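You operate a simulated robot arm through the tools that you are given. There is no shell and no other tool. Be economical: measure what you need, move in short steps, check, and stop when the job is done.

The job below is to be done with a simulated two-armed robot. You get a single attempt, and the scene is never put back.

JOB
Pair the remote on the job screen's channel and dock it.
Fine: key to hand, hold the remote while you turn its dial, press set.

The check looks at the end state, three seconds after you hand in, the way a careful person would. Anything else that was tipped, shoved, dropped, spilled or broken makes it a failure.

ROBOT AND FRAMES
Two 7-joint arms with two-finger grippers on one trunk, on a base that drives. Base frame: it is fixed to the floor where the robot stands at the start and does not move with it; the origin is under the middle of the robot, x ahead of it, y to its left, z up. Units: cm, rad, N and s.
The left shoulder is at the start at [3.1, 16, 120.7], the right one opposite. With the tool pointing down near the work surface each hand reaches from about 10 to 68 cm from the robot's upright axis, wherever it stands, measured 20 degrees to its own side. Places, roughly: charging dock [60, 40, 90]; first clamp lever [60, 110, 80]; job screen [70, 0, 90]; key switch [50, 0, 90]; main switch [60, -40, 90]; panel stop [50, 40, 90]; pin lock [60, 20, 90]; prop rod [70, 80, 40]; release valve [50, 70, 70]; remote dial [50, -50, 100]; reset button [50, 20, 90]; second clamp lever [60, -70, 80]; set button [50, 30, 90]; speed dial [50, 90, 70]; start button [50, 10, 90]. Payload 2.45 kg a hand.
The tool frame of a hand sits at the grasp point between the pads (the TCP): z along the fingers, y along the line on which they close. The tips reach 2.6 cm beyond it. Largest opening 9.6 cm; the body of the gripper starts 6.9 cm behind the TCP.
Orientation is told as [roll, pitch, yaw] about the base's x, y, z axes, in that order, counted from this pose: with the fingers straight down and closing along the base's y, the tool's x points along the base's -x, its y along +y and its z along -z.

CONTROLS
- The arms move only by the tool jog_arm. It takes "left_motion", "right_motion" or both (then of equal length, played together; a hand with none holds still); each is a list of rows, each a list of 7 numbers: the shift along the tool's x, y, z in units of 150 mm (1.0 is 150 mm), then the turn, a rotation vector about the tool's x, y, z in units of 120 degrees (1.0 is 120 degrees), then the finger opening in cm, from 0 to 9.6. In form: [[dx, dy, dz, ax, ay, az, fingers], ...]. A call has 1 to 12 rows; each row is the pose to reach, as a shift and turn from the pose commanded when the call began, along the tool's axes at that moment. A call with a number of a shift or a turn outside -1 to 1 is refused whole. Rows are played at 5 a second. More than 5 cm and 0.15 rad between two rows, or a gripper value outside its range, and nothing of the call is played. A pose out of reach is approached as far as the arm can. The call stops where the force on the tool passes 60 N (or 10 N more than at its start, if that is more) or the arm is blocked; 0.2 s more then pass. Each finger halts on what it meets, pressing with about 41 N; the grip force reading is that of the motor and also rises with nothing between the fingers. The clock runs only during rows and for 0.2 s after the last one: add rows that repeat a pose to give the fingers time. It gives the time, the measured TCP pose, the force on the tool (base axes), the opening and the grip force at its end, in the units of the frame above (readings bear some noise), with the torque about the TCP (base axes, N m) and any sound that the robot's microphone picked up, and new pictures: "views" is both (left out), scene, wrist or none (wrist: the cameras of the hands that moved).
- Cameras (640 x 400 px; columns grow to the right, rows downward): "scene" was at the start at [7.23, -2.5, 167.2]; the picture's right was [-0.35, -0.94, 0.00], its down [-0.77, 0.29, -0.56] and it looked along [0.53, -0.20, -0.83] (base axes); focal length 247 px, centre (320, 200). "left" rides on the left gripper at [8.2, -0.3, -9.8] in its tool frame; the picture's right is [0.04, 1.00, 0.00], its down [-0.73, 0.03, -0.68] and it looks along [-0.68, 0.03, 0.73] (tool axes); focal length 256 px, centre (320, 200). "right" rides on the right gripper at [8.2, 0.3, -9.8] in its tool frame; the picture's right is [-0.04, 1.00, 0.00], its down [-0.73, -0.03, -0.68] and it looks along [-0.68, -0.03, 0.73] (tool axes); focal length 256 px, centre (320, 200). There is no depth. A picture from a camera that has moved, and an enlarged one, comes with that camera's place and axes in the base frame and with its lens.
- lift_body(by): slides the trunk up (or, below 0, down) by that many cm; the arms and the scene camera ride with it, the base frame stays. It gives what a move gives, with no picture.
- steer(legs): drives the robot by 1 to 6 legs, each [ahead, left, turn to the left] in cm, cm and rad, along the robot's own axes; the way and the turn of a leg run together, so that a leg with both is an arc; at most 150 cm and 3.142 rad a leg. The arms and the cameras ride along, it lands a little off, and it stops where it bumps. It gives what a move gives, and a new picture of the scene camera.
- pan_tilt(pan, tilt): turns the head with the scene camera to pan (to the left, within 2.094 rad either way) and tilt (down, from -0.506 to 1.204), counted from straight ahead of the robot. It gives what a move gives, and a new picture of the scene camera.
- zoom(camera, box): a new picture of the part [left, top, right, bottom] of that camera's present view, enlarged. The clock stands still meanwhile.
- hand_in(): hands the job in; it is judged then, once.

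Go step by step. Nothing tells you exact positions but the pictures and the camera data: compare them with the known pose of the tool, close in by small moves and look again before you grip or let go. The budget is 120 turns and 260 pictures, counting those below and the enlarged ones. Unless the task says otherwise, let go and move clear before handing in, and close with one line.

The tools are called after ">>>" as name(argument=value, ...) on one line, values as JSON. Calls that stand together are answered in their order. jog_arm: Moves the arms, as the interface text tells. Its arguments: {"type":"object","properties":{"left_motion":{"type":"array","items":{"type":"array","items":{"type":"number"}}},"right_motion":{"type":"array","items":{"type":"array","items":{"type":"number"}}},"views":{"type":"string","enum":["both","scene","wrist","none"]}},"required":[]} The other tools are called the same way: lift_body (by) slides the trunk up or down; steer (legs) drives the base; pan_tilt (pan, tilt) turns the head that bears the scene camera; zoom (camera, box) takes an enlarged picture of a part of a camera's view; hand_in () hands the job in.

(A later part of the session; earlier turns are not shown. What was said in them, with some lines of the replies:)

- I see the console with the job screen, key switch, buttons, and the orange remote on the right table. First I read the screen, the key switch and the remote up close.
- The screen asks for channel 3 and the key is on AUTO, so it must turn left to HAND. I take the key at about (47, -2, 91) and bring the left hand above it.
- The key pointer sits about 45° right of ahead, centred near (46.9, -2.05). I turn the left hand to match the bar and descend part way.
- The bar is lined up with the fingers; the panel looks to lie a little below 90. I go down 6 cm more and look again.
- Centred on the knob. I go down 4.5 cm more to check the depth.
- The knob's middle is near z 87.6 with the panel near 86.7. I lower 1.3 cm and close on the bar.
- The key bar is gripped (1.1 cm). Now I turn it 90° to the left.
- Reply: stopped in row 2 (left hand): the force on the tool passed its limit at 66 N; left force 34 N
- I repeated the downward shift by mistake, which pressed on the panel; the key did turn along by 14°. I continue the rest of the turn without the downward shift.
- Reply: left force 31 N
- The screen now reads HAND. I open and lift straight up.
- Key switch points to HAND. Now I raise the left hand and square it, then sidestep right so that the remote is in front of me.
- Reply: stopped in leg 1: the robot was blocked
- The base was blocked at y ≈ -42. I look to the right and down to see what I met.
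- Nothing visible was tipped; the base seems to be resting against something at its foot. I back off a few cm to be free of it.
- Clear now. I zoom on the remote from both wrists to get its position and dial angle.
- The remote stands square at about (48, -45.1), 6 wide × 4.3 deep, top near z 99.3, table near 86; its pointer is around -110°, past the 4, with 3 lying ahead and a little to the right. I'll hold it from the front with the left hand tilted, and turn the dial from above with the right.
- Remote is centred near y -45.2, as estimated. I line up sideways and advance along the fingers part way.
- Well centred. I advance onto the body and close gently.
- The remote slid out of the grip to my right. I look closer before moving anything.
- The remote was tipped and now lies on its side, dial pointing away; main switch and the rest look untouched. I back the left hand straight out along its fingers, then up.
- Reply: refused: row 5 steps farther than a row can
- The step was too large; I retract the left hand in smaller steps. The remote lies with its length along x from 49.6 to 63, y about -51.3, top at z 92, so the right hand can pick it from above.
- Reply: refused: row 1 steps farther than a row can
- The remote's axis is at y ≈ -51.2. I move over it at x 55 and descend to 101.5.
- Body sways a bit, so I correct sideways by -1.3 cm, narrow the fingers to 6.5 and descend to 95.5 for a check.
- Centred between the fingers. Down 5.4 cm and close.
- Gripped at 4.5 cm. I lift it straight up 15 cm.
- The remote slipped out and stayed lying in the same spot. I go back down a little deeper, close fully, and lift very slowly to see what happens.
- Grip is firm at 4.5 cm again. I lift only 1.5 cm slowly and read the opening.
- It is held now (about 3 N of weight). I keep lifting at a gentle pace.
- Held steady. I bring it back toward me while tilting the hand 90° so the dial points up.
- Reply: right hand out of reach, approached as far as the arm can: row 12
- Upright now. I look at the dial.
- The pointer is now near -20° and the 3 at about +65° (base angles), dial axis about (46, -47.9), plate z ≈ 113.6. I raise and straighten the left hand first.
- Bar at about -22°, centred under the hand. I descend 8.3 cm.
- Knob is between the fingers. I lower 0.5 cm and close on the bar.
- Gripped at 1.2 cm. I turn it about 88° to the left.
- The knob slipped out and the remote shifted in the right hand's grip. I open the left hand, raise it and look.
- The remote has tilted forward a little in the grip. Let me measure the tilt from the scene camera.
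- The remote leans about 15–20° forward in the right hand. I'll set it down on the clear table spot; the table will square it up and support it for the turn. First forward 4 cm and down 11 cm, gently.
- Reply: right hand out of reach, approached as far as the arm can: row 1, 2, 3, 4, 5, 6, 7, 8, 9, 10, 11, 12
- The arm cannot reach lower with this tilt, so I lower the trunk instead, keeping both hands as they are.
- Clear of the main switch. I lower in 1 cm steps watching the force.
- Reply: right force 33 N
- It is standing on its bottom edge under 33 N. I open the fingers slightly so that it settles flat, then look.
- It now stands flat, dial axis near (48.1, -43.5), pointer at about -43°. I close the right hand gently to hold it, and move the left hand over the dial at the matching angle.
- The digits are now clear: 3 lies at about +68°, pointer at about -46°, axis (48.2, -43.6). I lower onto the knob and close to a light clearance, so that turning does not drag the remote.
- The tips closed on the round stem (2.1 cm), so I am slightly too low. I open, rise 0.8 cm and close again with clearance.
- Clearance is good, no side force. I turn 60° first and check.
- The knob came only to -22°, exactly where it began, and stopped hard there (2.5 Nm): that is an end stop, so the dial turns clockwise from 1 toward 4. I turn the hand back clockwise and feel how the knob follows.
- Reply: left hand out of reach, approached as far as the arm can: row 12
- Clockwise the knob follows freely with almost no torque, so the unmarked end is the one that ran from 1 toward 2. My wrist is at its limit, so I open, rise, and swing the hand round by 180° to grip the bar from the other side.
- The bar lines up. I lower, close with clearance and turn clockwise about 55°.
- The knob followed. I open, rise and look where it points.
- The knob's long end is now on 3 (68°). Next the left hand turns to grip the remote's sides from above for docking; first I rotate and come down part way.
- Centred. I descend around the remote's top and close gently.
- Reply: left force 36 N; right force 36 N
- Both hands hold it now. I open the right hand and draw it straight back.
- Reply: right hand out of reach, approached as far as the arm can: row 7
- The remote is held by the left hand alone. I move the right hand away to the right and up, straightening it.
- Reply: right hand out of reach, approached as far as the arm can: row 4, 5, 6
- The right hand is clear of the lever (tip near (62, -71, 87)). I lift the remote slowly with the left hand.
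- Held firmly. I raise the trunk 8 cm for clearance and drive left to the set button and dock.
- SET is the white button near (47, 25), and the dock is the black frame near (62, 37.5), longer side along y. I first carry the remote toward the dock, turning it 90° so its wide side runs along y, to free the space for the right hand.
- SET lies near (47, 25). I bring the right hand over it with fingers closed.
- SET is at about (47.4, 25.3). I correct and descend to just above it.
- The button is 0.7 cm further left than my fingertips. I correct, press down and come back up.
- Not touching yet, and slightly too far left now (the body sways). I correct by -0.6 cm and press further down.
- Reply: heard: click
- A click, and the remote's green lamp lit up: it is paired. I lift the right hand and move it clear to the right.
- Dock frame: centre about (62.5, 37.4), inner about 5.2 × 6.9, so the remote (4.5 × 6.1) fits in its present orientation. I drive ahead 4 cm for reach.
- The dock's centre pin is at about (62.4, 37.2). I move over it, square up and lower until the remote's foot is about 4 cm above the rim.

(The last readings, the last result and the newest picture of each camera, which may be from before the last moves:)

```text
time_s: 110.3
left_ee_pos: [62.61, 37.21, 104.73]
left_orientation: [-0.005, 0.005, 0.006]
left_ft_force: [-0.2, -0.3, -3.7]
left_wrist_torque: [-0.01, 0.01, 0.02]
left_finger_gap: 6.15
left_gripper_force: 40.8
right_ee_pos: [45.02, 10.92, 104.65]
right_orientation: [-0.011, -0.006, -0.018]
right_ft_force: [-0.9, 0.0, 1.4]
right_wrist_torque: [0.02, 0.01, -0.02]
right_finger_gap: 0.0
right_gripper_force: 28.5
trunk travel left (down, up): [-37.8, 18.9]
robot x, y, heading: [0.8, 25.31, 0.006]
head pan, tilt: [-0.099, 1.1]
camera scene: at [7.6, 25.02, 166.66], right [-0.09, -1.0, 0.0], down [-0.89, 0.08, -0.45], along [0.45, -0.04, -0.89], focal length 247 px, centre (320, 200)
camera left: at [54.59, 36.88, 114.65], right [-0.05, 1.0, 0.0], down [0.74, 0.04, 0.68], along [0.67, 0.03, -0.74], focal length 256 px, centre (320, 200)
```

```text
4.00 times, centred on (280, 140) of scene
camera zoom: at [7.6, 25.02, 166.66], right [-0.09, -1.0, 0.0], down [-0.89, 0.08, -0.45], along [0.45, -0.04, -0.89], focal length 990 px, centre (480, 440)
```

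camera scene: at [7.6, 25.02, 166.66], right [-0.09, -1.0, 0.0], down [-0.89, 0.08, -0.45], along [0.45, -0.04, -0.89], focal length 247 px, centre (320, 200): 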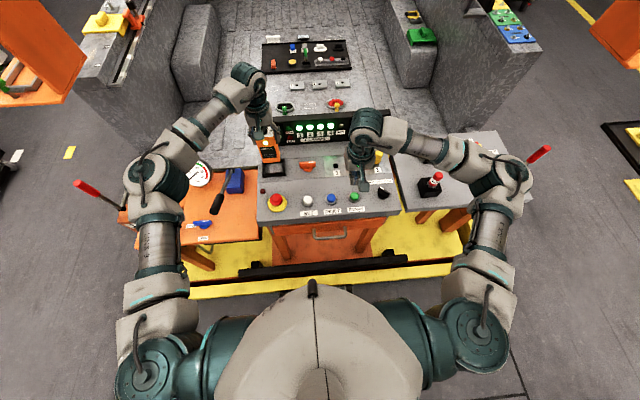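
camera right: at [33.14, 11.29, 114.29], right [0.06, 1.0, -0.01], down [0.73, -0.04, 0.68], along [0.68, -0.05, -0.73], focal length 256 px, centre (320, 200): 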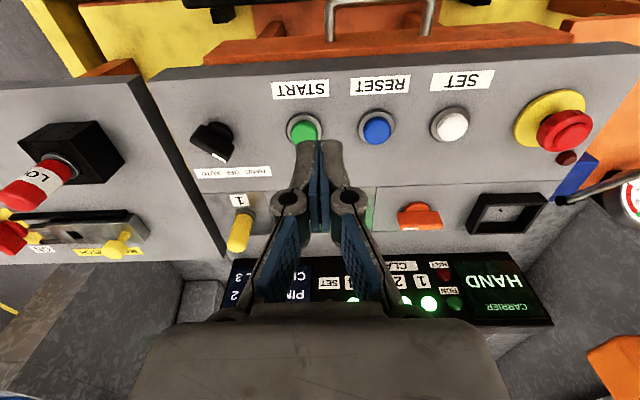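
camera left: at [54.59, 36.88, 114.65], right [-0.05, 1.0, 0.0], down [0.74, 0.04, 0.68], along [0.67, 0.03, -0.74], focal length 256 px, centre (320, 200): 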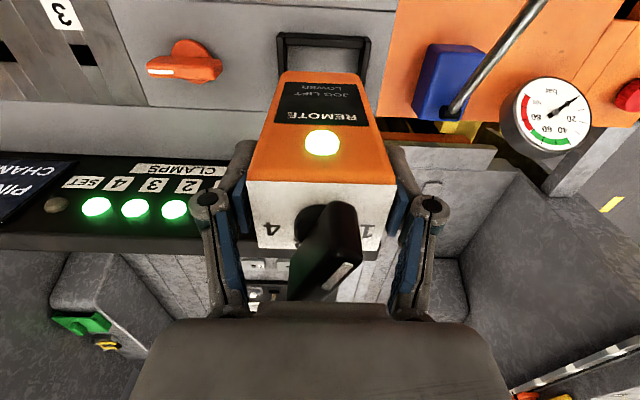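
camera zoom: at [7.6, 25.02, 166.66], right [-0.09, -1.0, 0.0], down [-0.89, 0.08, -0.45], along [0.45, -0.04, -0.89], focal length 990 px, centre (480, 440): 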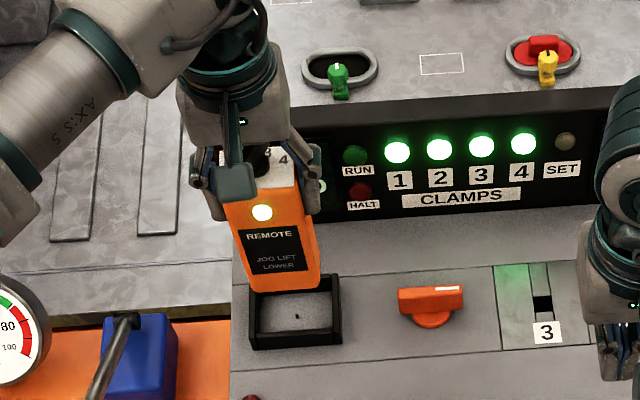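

The foot looks about 0.4 cm too far ahead and 0.2 too far right. I correct and lower 2.5 cm more.

>>> jog_arm(left_motion=[[0.01, 0.005, 0.03, 0, 0, 0, 4], [0.025, 0.01, 0.08, 0, 0, 0, 4], [0.025, 0.01, 0.13, 0, 0, 0, 4], [0.025, 0.01, 0.165, 0, 0, 0, 4], [0.025, 0.01, 0.165, 0, 0, 0, 4]], views="none")

>>> zoom(camera="left", box=[240, 0, 400, 120])

>>> zoom(camera="scene", box=[240, 120, 300, 180])

>>> zoom(camera="right", box=[440, 120, 620, 260])

```text
time_s: 111.5
left_ee_pos: [62.22, 37.27, 102.31]
left_orientation: [-0.003, 0.002, 0.006]
left_ft_force: [-0.2, 0.1, -2.9]
left_wrist_torque: [0.02, -0.02, 0.0]
left_finger_gap: 6.16
left_gripper_force: 41.6
right_ee_pos: [44.93, 11.06, 104.83]
right_orientation: [-0.01, -0.006, -0.017]
right_ft_force: [0.2, -0.5, 0.1]
right_wrist_torque: [-0.02, 0.0, -0.01]
right_finger_gap: 0.0
right_gripper_force: 28.6
trunk travel left (down, up): [-37.8, 18.9]
robot x, y, heading: [0.86, 25.07, 0.007]
head pan, tilt: [-0.099, 1.1]
```

```text
3.33 times, centred on (320, 60) of left
camera zoom: at [54.15, 36.97, 112.16], right [-0.05, 1.0, 0.0], down [0.74, 0.04, 0.68], along [0.68, 0.03, -0.74], focal length 853 px, centre (320, 667)
```

zoom: 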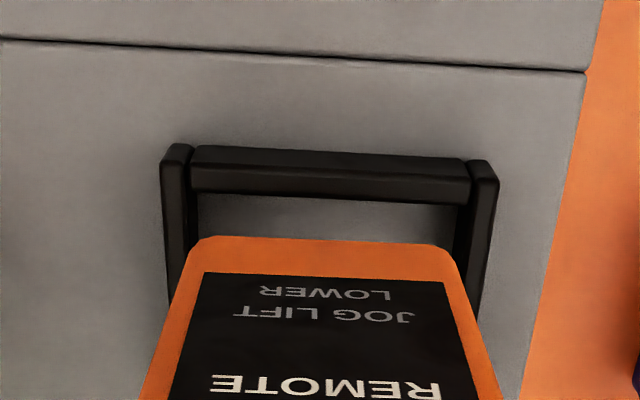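

```text
6.67 times, centred on (270, 150) of scene
camera zoom: at [7.57, 25.03, 166.66], right [-0.09, -1.0, 0.0], down [-0.89, 0.08, -0.45], along [0.45, -0.04, -0.89], focal length 1649 px, centre (653, 533)
```

zoom: 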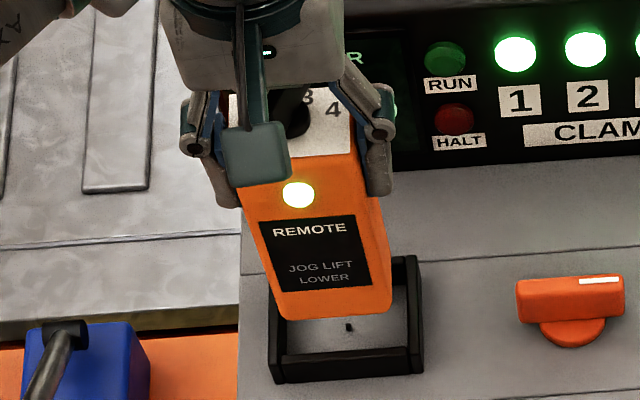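

```text
2.86 times, centred on (530, 190) of right
camera zoom: at [36.86, 11.54, 114.45], right [0.06, 1.0, -0.01], down [0.73, -0.03, 0.68], along [0.68, -0.05, -0.73], focal length 731 px, centre (-280, 229)
```

zoom: 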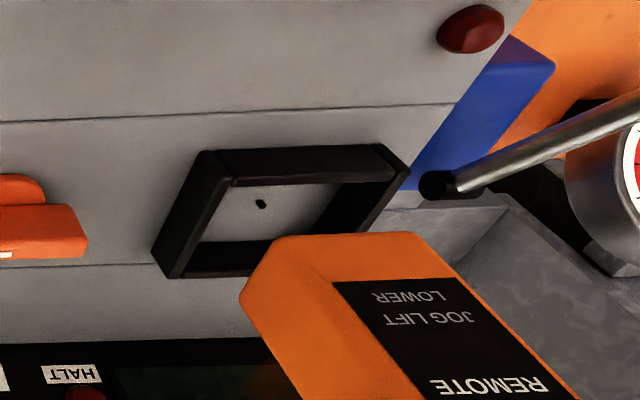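

Alignment is within about 0.2 cm. I lower 2.6 cm more with a tiny correction and look again.

>>> jog_arm(left_motion=[[0.005, 0.008, 0.03, 0, 0, 0, 4], [0.005, 0.008, 0.07, 0, 0, 0, 4], [0.005, 0.008, 0.11, 0, 0, 0, 4], [0.005, 0.008, 0.15, 0, 0, 0, 4], [0.005, 0.008, 0.173, 0, 0, 0, 4], [0.005, 0.008, 0.173, 0, 0, 0, 4]], views="none")

>>> zoom(camera="left", box=[240, 0, 400, 120])

>>> zoom(camera="scene", box=[240, 120, 300, 180])

>>> zoom(camera="right", box=[440, 120, 620, 260])

```text
time_s: 112.9
left_ee_pos: [62.34, 37.25, 99.66]
left_orientation: [-0.005, 0.003, 0.009]
left_ft_force: [0.0, -0.6, -2.3]
left_wrist_torque: [-0.01, -0.03, 0.0]
left_finger_gap: 6.15
left_gripper_force: 40.8
right_ee_pos: [45.15, 10.91, 104.77]
right_orientation: [-0.011, -0.005, -0.017]
right_ft_force: [0.4, 0.1, -0.8]
right_wrist_torque: [0.01, -0.02, 0.0]
right_finger_gap: 0.02
right_gripper_force: 28.3
trunk travel left (down, up): [-37.8, 18.9]
robot x, y, heading: [1.01, 25.1, 0.008]
head pan, tilt: [-0.099, 1.1]
```

```text
3.33 times, centred on (320, 60) of left
camera zoom: at [54.13, 37.06, 109.54], right [-0.05, 1.0, 0.0], down [0.74, 0.04, 0.68], along [0.68, 0.03, -0.74], focal length 853 px, centre (320, 667)
```

zoom: 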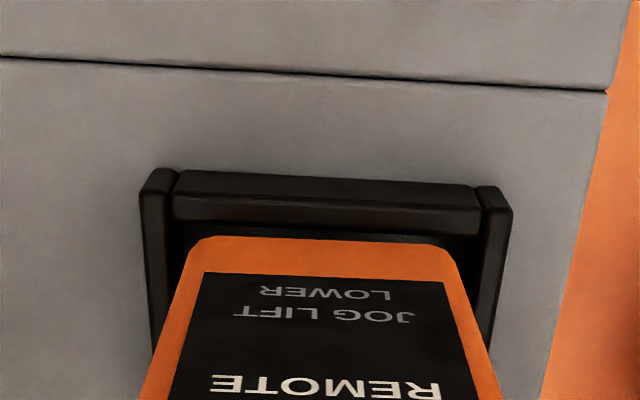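

```text
6.67 times, centred on (270, 150) of scene
camera zoom: at [7.57, 25.03, 166.66], right [-0.09, -1.0, 0.0], down [-0.89, 0.08, -0.45], along [0.45, -0.04, -0.89], focal length 1649 px, centre (653, 533)
```

zoom: 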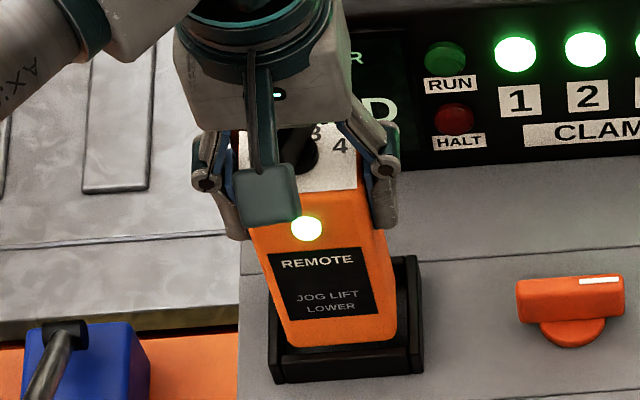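

```text
2.86 times, centred on (530, 190) of right
camera zoom: at [36.86, 11.54, 114.45], right [0.06, 1.0, -0.01], down [0.73, -0.03, 0.68], along [0.68, -0.05, -0.73], focal length 731 px, centre (-280, 229)
```

zoom: 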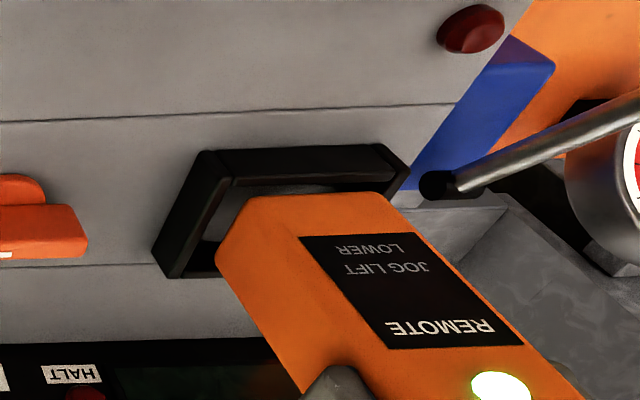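

The foot is at rim level and inside the frame on all visible sides. I lower the last 1.4 cm slowly.

>>> jog_arm(left_motion=[[0, 0.004, 0.015, 0, 0, 0, 4], [0, 0.004, 0.03, 0, 0, 0, 4], [0, 0.004, 0.045, 0, 0, 0, 4], [0, 0.004, 0.06, 0, 0, 0, 4], [0, 0.004, 0.075, 0, 0, 0, 4], [0, 0.004, 0.09, 0, 0, 0, 4]], views="none")

>>> zoom(camera="left", box=[240, 0, 400, 120])

>>> zoom(camera="right", box=[440, 120, 620, 260])

```text
time_s: 114.3
left_ee_pos: [62.2, 37.25, 98.59]
left_orientation: [-0.005, 0.0, 0.006]
left_ft_force: [7.3, -2.0, 28.5]
left_wrist_torque: [-0.05, 0.01, 0.03]
left_finger_gap: 6.16
left_gripper_force: 41.4
right_ee_pos: [44.88, 10.91, 104.8]
right_orientation: [-0.01, -0.009, -0.017]
right_ft_force: [-0.3, -0.1, 0.6]
right_wrist_torque: [0.0, 0.0, 0.0]
right_finger_gap: 0.0
right_gripper_force: 28.1
trunk travel left (down, up): [-37.8, 18.9]
robot x, y, heading: [0.88, 24.98, 0.006]
head pan, tilt: [-0.099, 1.1]
```

```text
3.33 times, centred on (320, 60) of left
camera zoom: at [54.03, 37.03, 108.4], right [-0.05, 1.0, 0.0], down [0.73, 0.04, 0.68], along [0.68, 0.03, -0.73], focal length 853 px, centre (320, 667)
```

zoom: 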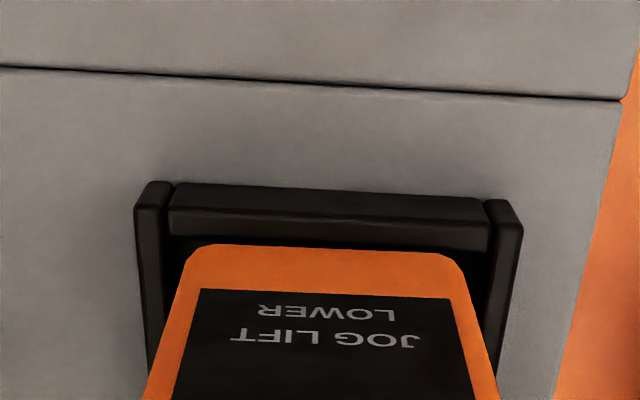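

```text
2.86 times, centred on (530, 190) of right
camera zoom: at [36.71, 11.44, 114.51], right [0.06, 1.0, -0.01], down [0.73, -0.04, 0.69], along [0.68, -0.05, -0.73], focal length 731 px, centre (-280, 229)
```

zoom: 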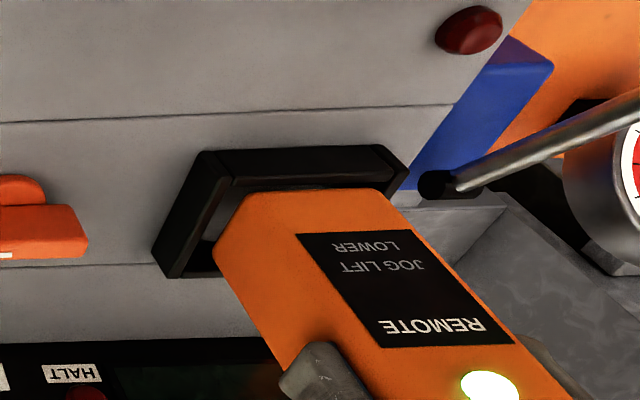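

Contact at 28 N. I check from the front whether the foot is down inside the frame or sitting on a rim.

>>> zoom(camera="scene", box=[250, 135, 295, 180])

>>> zoom(camera="right", box=[470, 150, 570, 230])

```text
8.89 times, centred on (272, 158) of scene
camera zoom: at [7.1, 24.66, 166.69], right [-0.09, -1.0, 0.0], down [-0.89, 0.08, -0.45], along [0.45, -0.04, -0.89], focal length 2199 px, centre (742, 578)
```

zoom: 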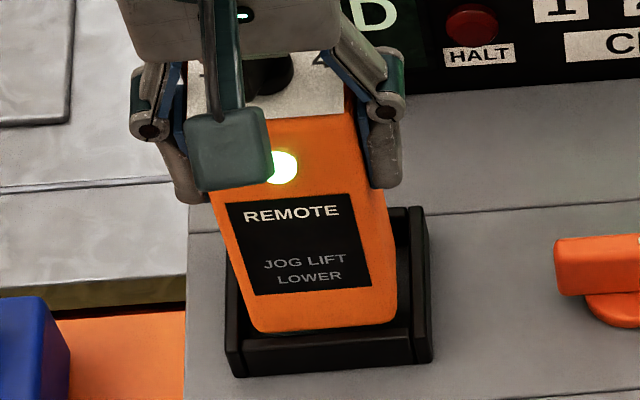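

```text
5.00 times, centred on (520, 190) of right
camera zoom: at [36.71, 11.44, 114.51], right [0.06, 1.0, -0.01], down [0.73, -0.04, 0.69], along [0.68, -0.05, -0.73], focal length 1280 px, centre (-680, 250)
```

zoom: 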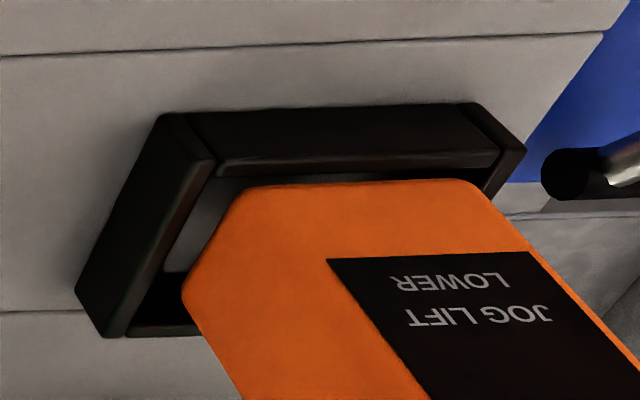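

The forces (+x on the hand) suggest the foot's front edge is catching the near wall. I lift 0.6 cm, shift 0.35 cm ahead, and lower again watching the force.

>>> jog_arm(left_motion=[[0, 0, -0.03, 0, 0, 0, 4], [0, 0, -0.05, 0, 0, 0, 4], [-0.024, 0.004, -0.05, 0, 0, 0, 4], [-0.024, 0.004, -0.02, 0, 0, 0, 4], [-0.024, 0.004, 0.0, 0, 0, 0, 4], [-0.024, 0.004, 0.015, 0, 0, 0, 4], [-0.024, 0.004, 0.03, 0, 0, 0, 4]], views="none")

>>> zoom(camera="left", box=[240, 0, 400, 120])

>>> zoom(camera="scene", box=[250, 135, 295, 180])

```text
time_s: 115.9
left_ee_pos: [62.67, 37.46, 97.78]
left_orientation: [-0.004, 0.002, 0.006]
left_ft_force: [0.5, 1.1, -2.8]
left_wrist_torque: [0.01, -0.01, 0.02]
left_finger_gap: 6.16
left_gripper_force: 40.9
right_ee_pos: [44.92, 10.93, 104.81]
right_orientation: [-0.01, -0.007, -0.017]
right_ft_force: [0.2, 0.1, -0.2]
right_wrist_torque: [0.0, -0.04, 0.01]
right_finger_gap: 0.01
right_gripper_force: 28.5
trunk travel left (down, up): [-37.8, 18.9]
robot x, y, heading: [0.69, 24.96, 0.007]
head pan, tilt: [-0.099, 1.1]
```

```text
3.33 times, centred on (320, 60) of left
camera zoom: at [54.55, 37.18, 107.69], right [-0.05, 1.0, 0.0], down [0.74, 0.04, 0.68], along [0.68, 0.03, -0.74], focal length 853 px, centre (320, 667)
```

zoom: 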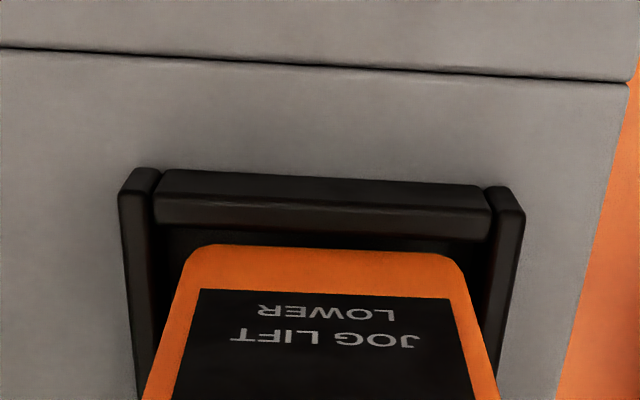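

```text
8.89 times, centred on (272, 158) of scene
camera zoom: at [7.59, 25.01, 166.65], right [-0.09, -1.0, 0.0], down [-0.89, 0.08, -0.45], along [0.45, -0.04, -0.89], focal length 2199 px, centre (742, 578)
```

zoom: 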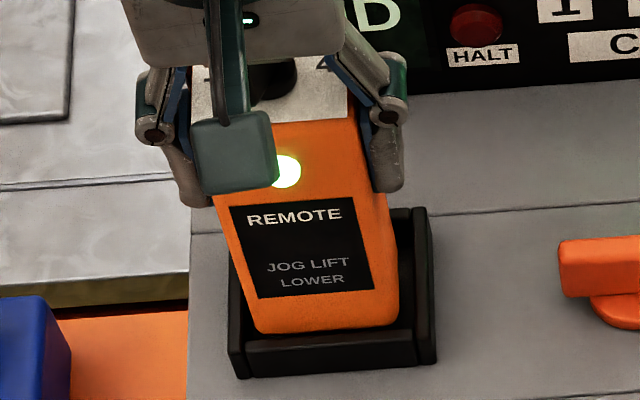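

It now passes lower with no force, so the shift was right. I keep lowering until it touches the dock floor.

>>> jog_arm(left_motion=[[0, 0, 0.015, 0, 0, 0, 4], [0, 0, 0.03, 0, 0, 0, 4], [0, 0, 0.045, 0, 0, 0, 4], [0, 0, 0.045, 0, 0, 0, 4]], views="none")

```text
time_s: 116.9
left_ee_pos: [62.74, 37.56, 97.17]
left_orientation: [-0.003, 0.004, 0.008]
left_ft_force: [-0.1, 0.0, -3.1]
left_wrist_torque: [-0.03, -0.04, -0.01]
left_finger_gap: 6.16
left_gripper_force: 41.2
right_ee_pos: [44.98, 11.0, 104.77]
right_orientation: [-0.01, -0.008, -0.019]
right_ft_force: [-0.9, -0.3, -0.6]
right_wrist_torque: [-0.01, 0.01, 0.04]
right_finger_gap: 0.01
right_gripper_force: 29.1
trunk travel left (down, up): [-37.8, 18.9]
robot x, y, heading: [0.79, 25.18, 0.008]
head pan, tilt: [-0.099, 1.1]
```

>>> jog_arm(left_motion=[[0, 0, 0.015, 0, 0, 0, 4], [0, 0, 0.03, 0, 0, 0, 4], [0, 0, 0.045, 0, 0, 0, 4], [0, 0, 0.045, 0, 0, 0, 4]], views="none")

>>> zoom(camera="scene", box=[250, 135, 295, 180])

>>> zoom(camera="right", box=[470, 150, 570, 230])

```text
time_s: 117.9
left_ee_pos: [62.63, 37.62, 96.58]
left_orientation: [-0.004, 0.004, 0.008]
left_ft_force: [-0.1, 0.6, 0.6]
left_wrist_torque: [0.19, -0.08, 0.02]
left_finger_gap: 6.16
left_gripper_force: 41.1
right_ee_pos: [45.01, 11.06, 104.78]
right_orientation: [-0.011, -0.007, -0.018]
right_ft_force: [0.2, 0.0, -0.3]
right_wrist_torque: [0.02, 0.0, -0.01]
right_finger_gap: 0.0
right_gripper_force: 28.6
trunk travel left (down, up): [-37.8, 18.9]
robot x, y, heading: [0.71, 25.11, 0.006]
head pan, tilt: [-0.099, 1.1]
```

```text
8.89 times, centred on (272, 158) of scene
camera zoom: at [7.52, 25.03, 166.66], right [-0.09, -1.0, 0.0], down [-0.89, 0.08, -0.45], along [0.45, -0.04, -0.89], focal length 2199 px, centre (742, 578)
```

zoom: 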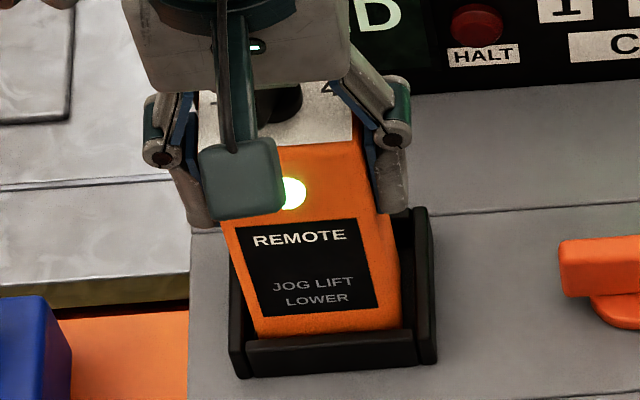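

```text
5.00 times, centred on (520, 190) of right
camera zoom: at [36.85, 11.53, 114.47], right [0.06, 1.0, -0.01], down [0.73, -0.04, 0.68], along [0.68, -0.05, -0.73], focal length 1280 px, centre (-680, 250)
```

zoom: 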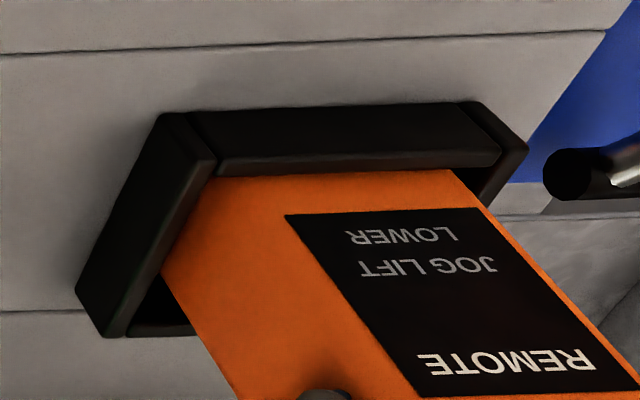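

It sits inside the frame, starting to bear on the floor. I press the last few millimetres and then open.

>>> jog_arm(left_motion=[[0, 0, 0.012, 0, 0, 0, 4], [0, 0, 0.022, 0, 0, 0, 4], [0, 0, 0.022, 0, 0, 0, 4]], views="none")

```text
time_s: 118.7
left_ee_pos: [62.52, 37.65, 96.48]
left_orientation: [-0.004, -0.003, 0.009]
left_ft_force: [-0.1, 4.6, 22.7]
left_wrist_torque: [0.16, -0.77, 0.08]
left_finger_gap: 6.15
left_gripper_force: 41.0
right_ee_pos: [44.83, 11.07, 104.82]
right_orientation: [-0.011, -0.009, -0.017]
right_ft_force: [-0.9, -0.3, -0.6]
right_wrist_torque: [-0.01, 0.0, -0.01]
right_finger_gap: 0.0
right_gripper_force: 28.5
trunk travel left (down, up): [-37.8, 18.9]
robot x, y, heading: [0.64, 24.94, 0.011]
head pan, tilt: [-0.099, 1.1]
```

Firmly on the floor (23 N). I open slowly and look before rising.

>>> jog_arm(left_motion=[[0, 0, -0.01, 0, 0, 0, 6.2], [0, 0, -0.015, 0, 0, 0, 6.6], [0, 0, -0.015, 0, 0, 0, 7.2], [0, 0, -0.015, 0, 0, 0, 7.6], [0, 0, -0.015, 0, 0, 0, 7.6]], views="wrist")

>>> zoom(camera="scene", box=[240, 110, 310, 180])

```text
time_s: 119.9
left_ee_pos: [62.48, 37.52, 96.45]
left_orientation: [-0.004, 0.002, 0.007]
left_ft_force: [-0.4, 0.4, 0.0]
left_wrist_torque: [0.0, 0.01, 0.01]
left_finger_gap: 7.59
left_gripper_force: 0.0
right_ee_pos: [44.87, 10.98, 104.67]
right_orientation: [-0.011, -0.007, -0.017]
right_ft_force: [-0.2, -0.3, -0.4]
right_wrist_torque: [0.01, 0.01, -0.04]
right_finger_gap: 0.0
right_gripper_force: 27.9
trunk travel left (down, up): [-37.8, 18.9]
robot x, y, heading: [0.44, 25.08, 0.005]
head pan, tilt: [-0.099, 1.1]
camera left: at [54.45, 37.17, 106.27], right [-0.05, 1.0, 0.0], down [0.74, 0.04, 0.68], along [0.68, 0.03, -0.74], focal length 256 px, centre (320, 200)
```

left: 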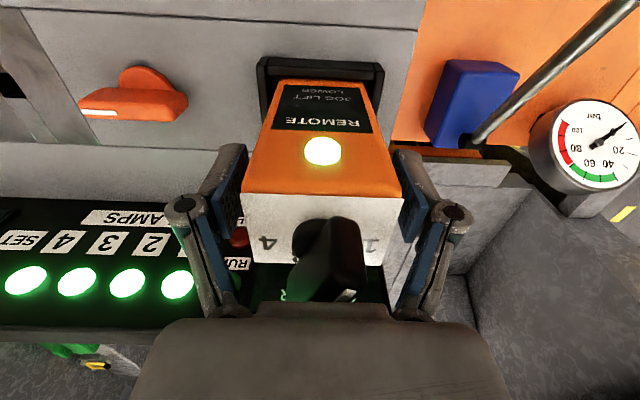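

```text
5.71 times, centred on (275, 145) of scene
camera zoom: at [7.51, 24.99, 166.66], right [-0.09, -1.0, 0.0], down [-0.89, 0.08, -0.45], along [0.45, -0.04, -0.89], focal length 1414 px, centre (577, 514)
```

zoom: 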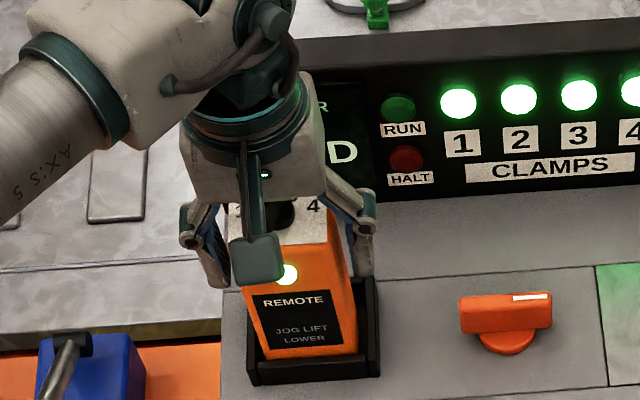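

The remote stands free in the dock, lamp lit. I rise straight up slowly.

>>> jog_arm(left_motion=[[0, 0, -0.05, 0, 0, 0, 8], [0, 0, -0.15, 0, 0, 0, 8], [0, 0, -0.3, 0, 0, 0, 8], [0, 0, -0.48, 0, 0, 0, 8], [0, 0, -0.68, 0, 0, 0, 8], [0, 0, -0.88, 0, 0, 0, 8], [0, 0, -1, 0, 0, 0, 8]])

>>> zoom(camera="left", box=[240, 0, 400, 120])

>>> zoom(camera="scene", box=[230, 90, 410, 220])

```text
time_s: 121.5
left_ee_pos: [62.76, 37.41, 111.31]
left_orientation: [-0.002, 0.006, 0.008]
left_ft_force: [0.2, 0.9, -0.1]
left_wrist_torque: [-0.01, -0.01, 0.01]
left_finger_gap: 8.0
left_gripper_force: 0.1
right_ee_pos: [44.95, 10.85, 104.78]
right_orientation: [-0.01, -0.007, -0.018]
right_ft_force: [0.1, 0.6, 0.2]
right_wrist_torque: [-0.01, 0.02, 0.01]
right_finger_gap: 0.0
right_gripper_force: 28.3
trunk travel left (down, up): [-37.8, 18.9]
robot x, y, heading: [0.87, 25.09, 0.004]
head pan, tilt: [-0.099, 1.1]
camera scene: at [7.49, 24.98, 166.66], right [-0.09, -1.0, 0.0], down [-0.89, 0.08, -0.45], along [0.45, -0.04, -0.89], focal length 247 px, centre (320, 200)
camera left: at [54.61, 37.21, 121.23], right [-0.05, 1.0, 0.0], down [0.74, 0.04, 0.68], along [0.68, 0.03, -0.74], focal length 256 px, centre (320, 200)
```

scene: 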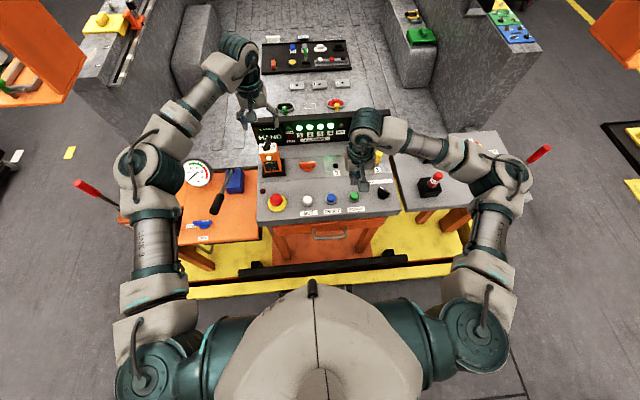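
left: 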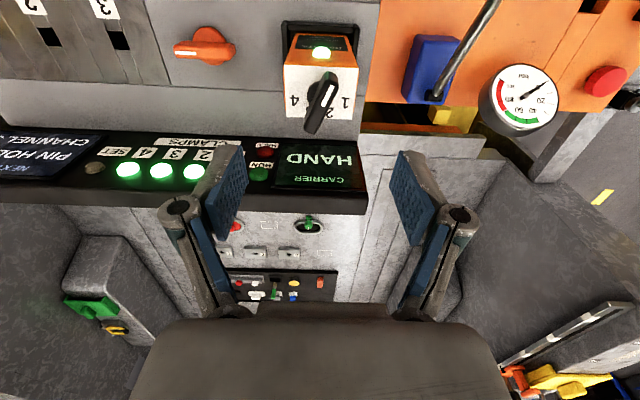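

```text
3.33 times, centred on (320, 60) of left
camera zoom: at [54.61, 37.21, 121.23], right [-0.05, 1.0, 0.0], down [0.74, 0.04, 0.68], along [0.68, 0.03, -0.74], focal length 853 px, centre (320, 667)
```

zoom: 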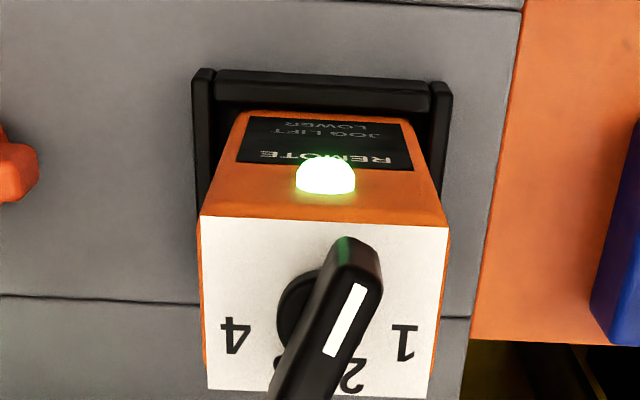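

```text
3.08 times, centred on (320, 155) of scene
camera zoom: at [7.49, 24.98, 166.66], right [-0.09, -1.0, 0.0], down [-0.89, 0.08, -0.45], along [0.45, -0.04, -0.89], focal length 761 px, centre (320, 338)
```

zoom: 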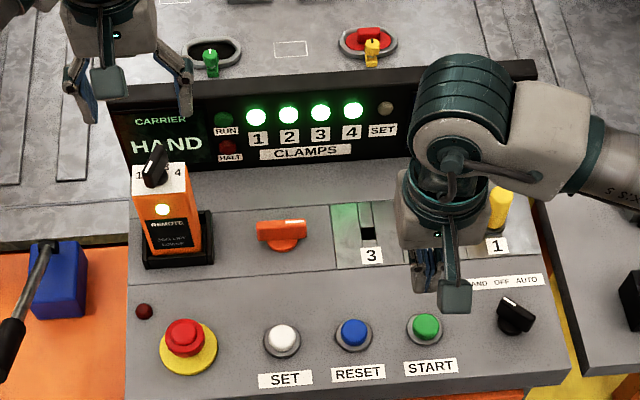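

The remote stands docked with its dial on 3 and its lamp lit, the key is on HAND, and both hands are clear. I hand it in.

>>> hand_in()

```text
The job is handed in.
```

I turned the key to HAND, set the remote's dial to channel 3, pressed SET (it clicked and the remote's lamp lit) and left the remote standing in the dock; on the way it was tipped over once on the table, and the base was blocked once while driving right, but I saw nothing else moved.
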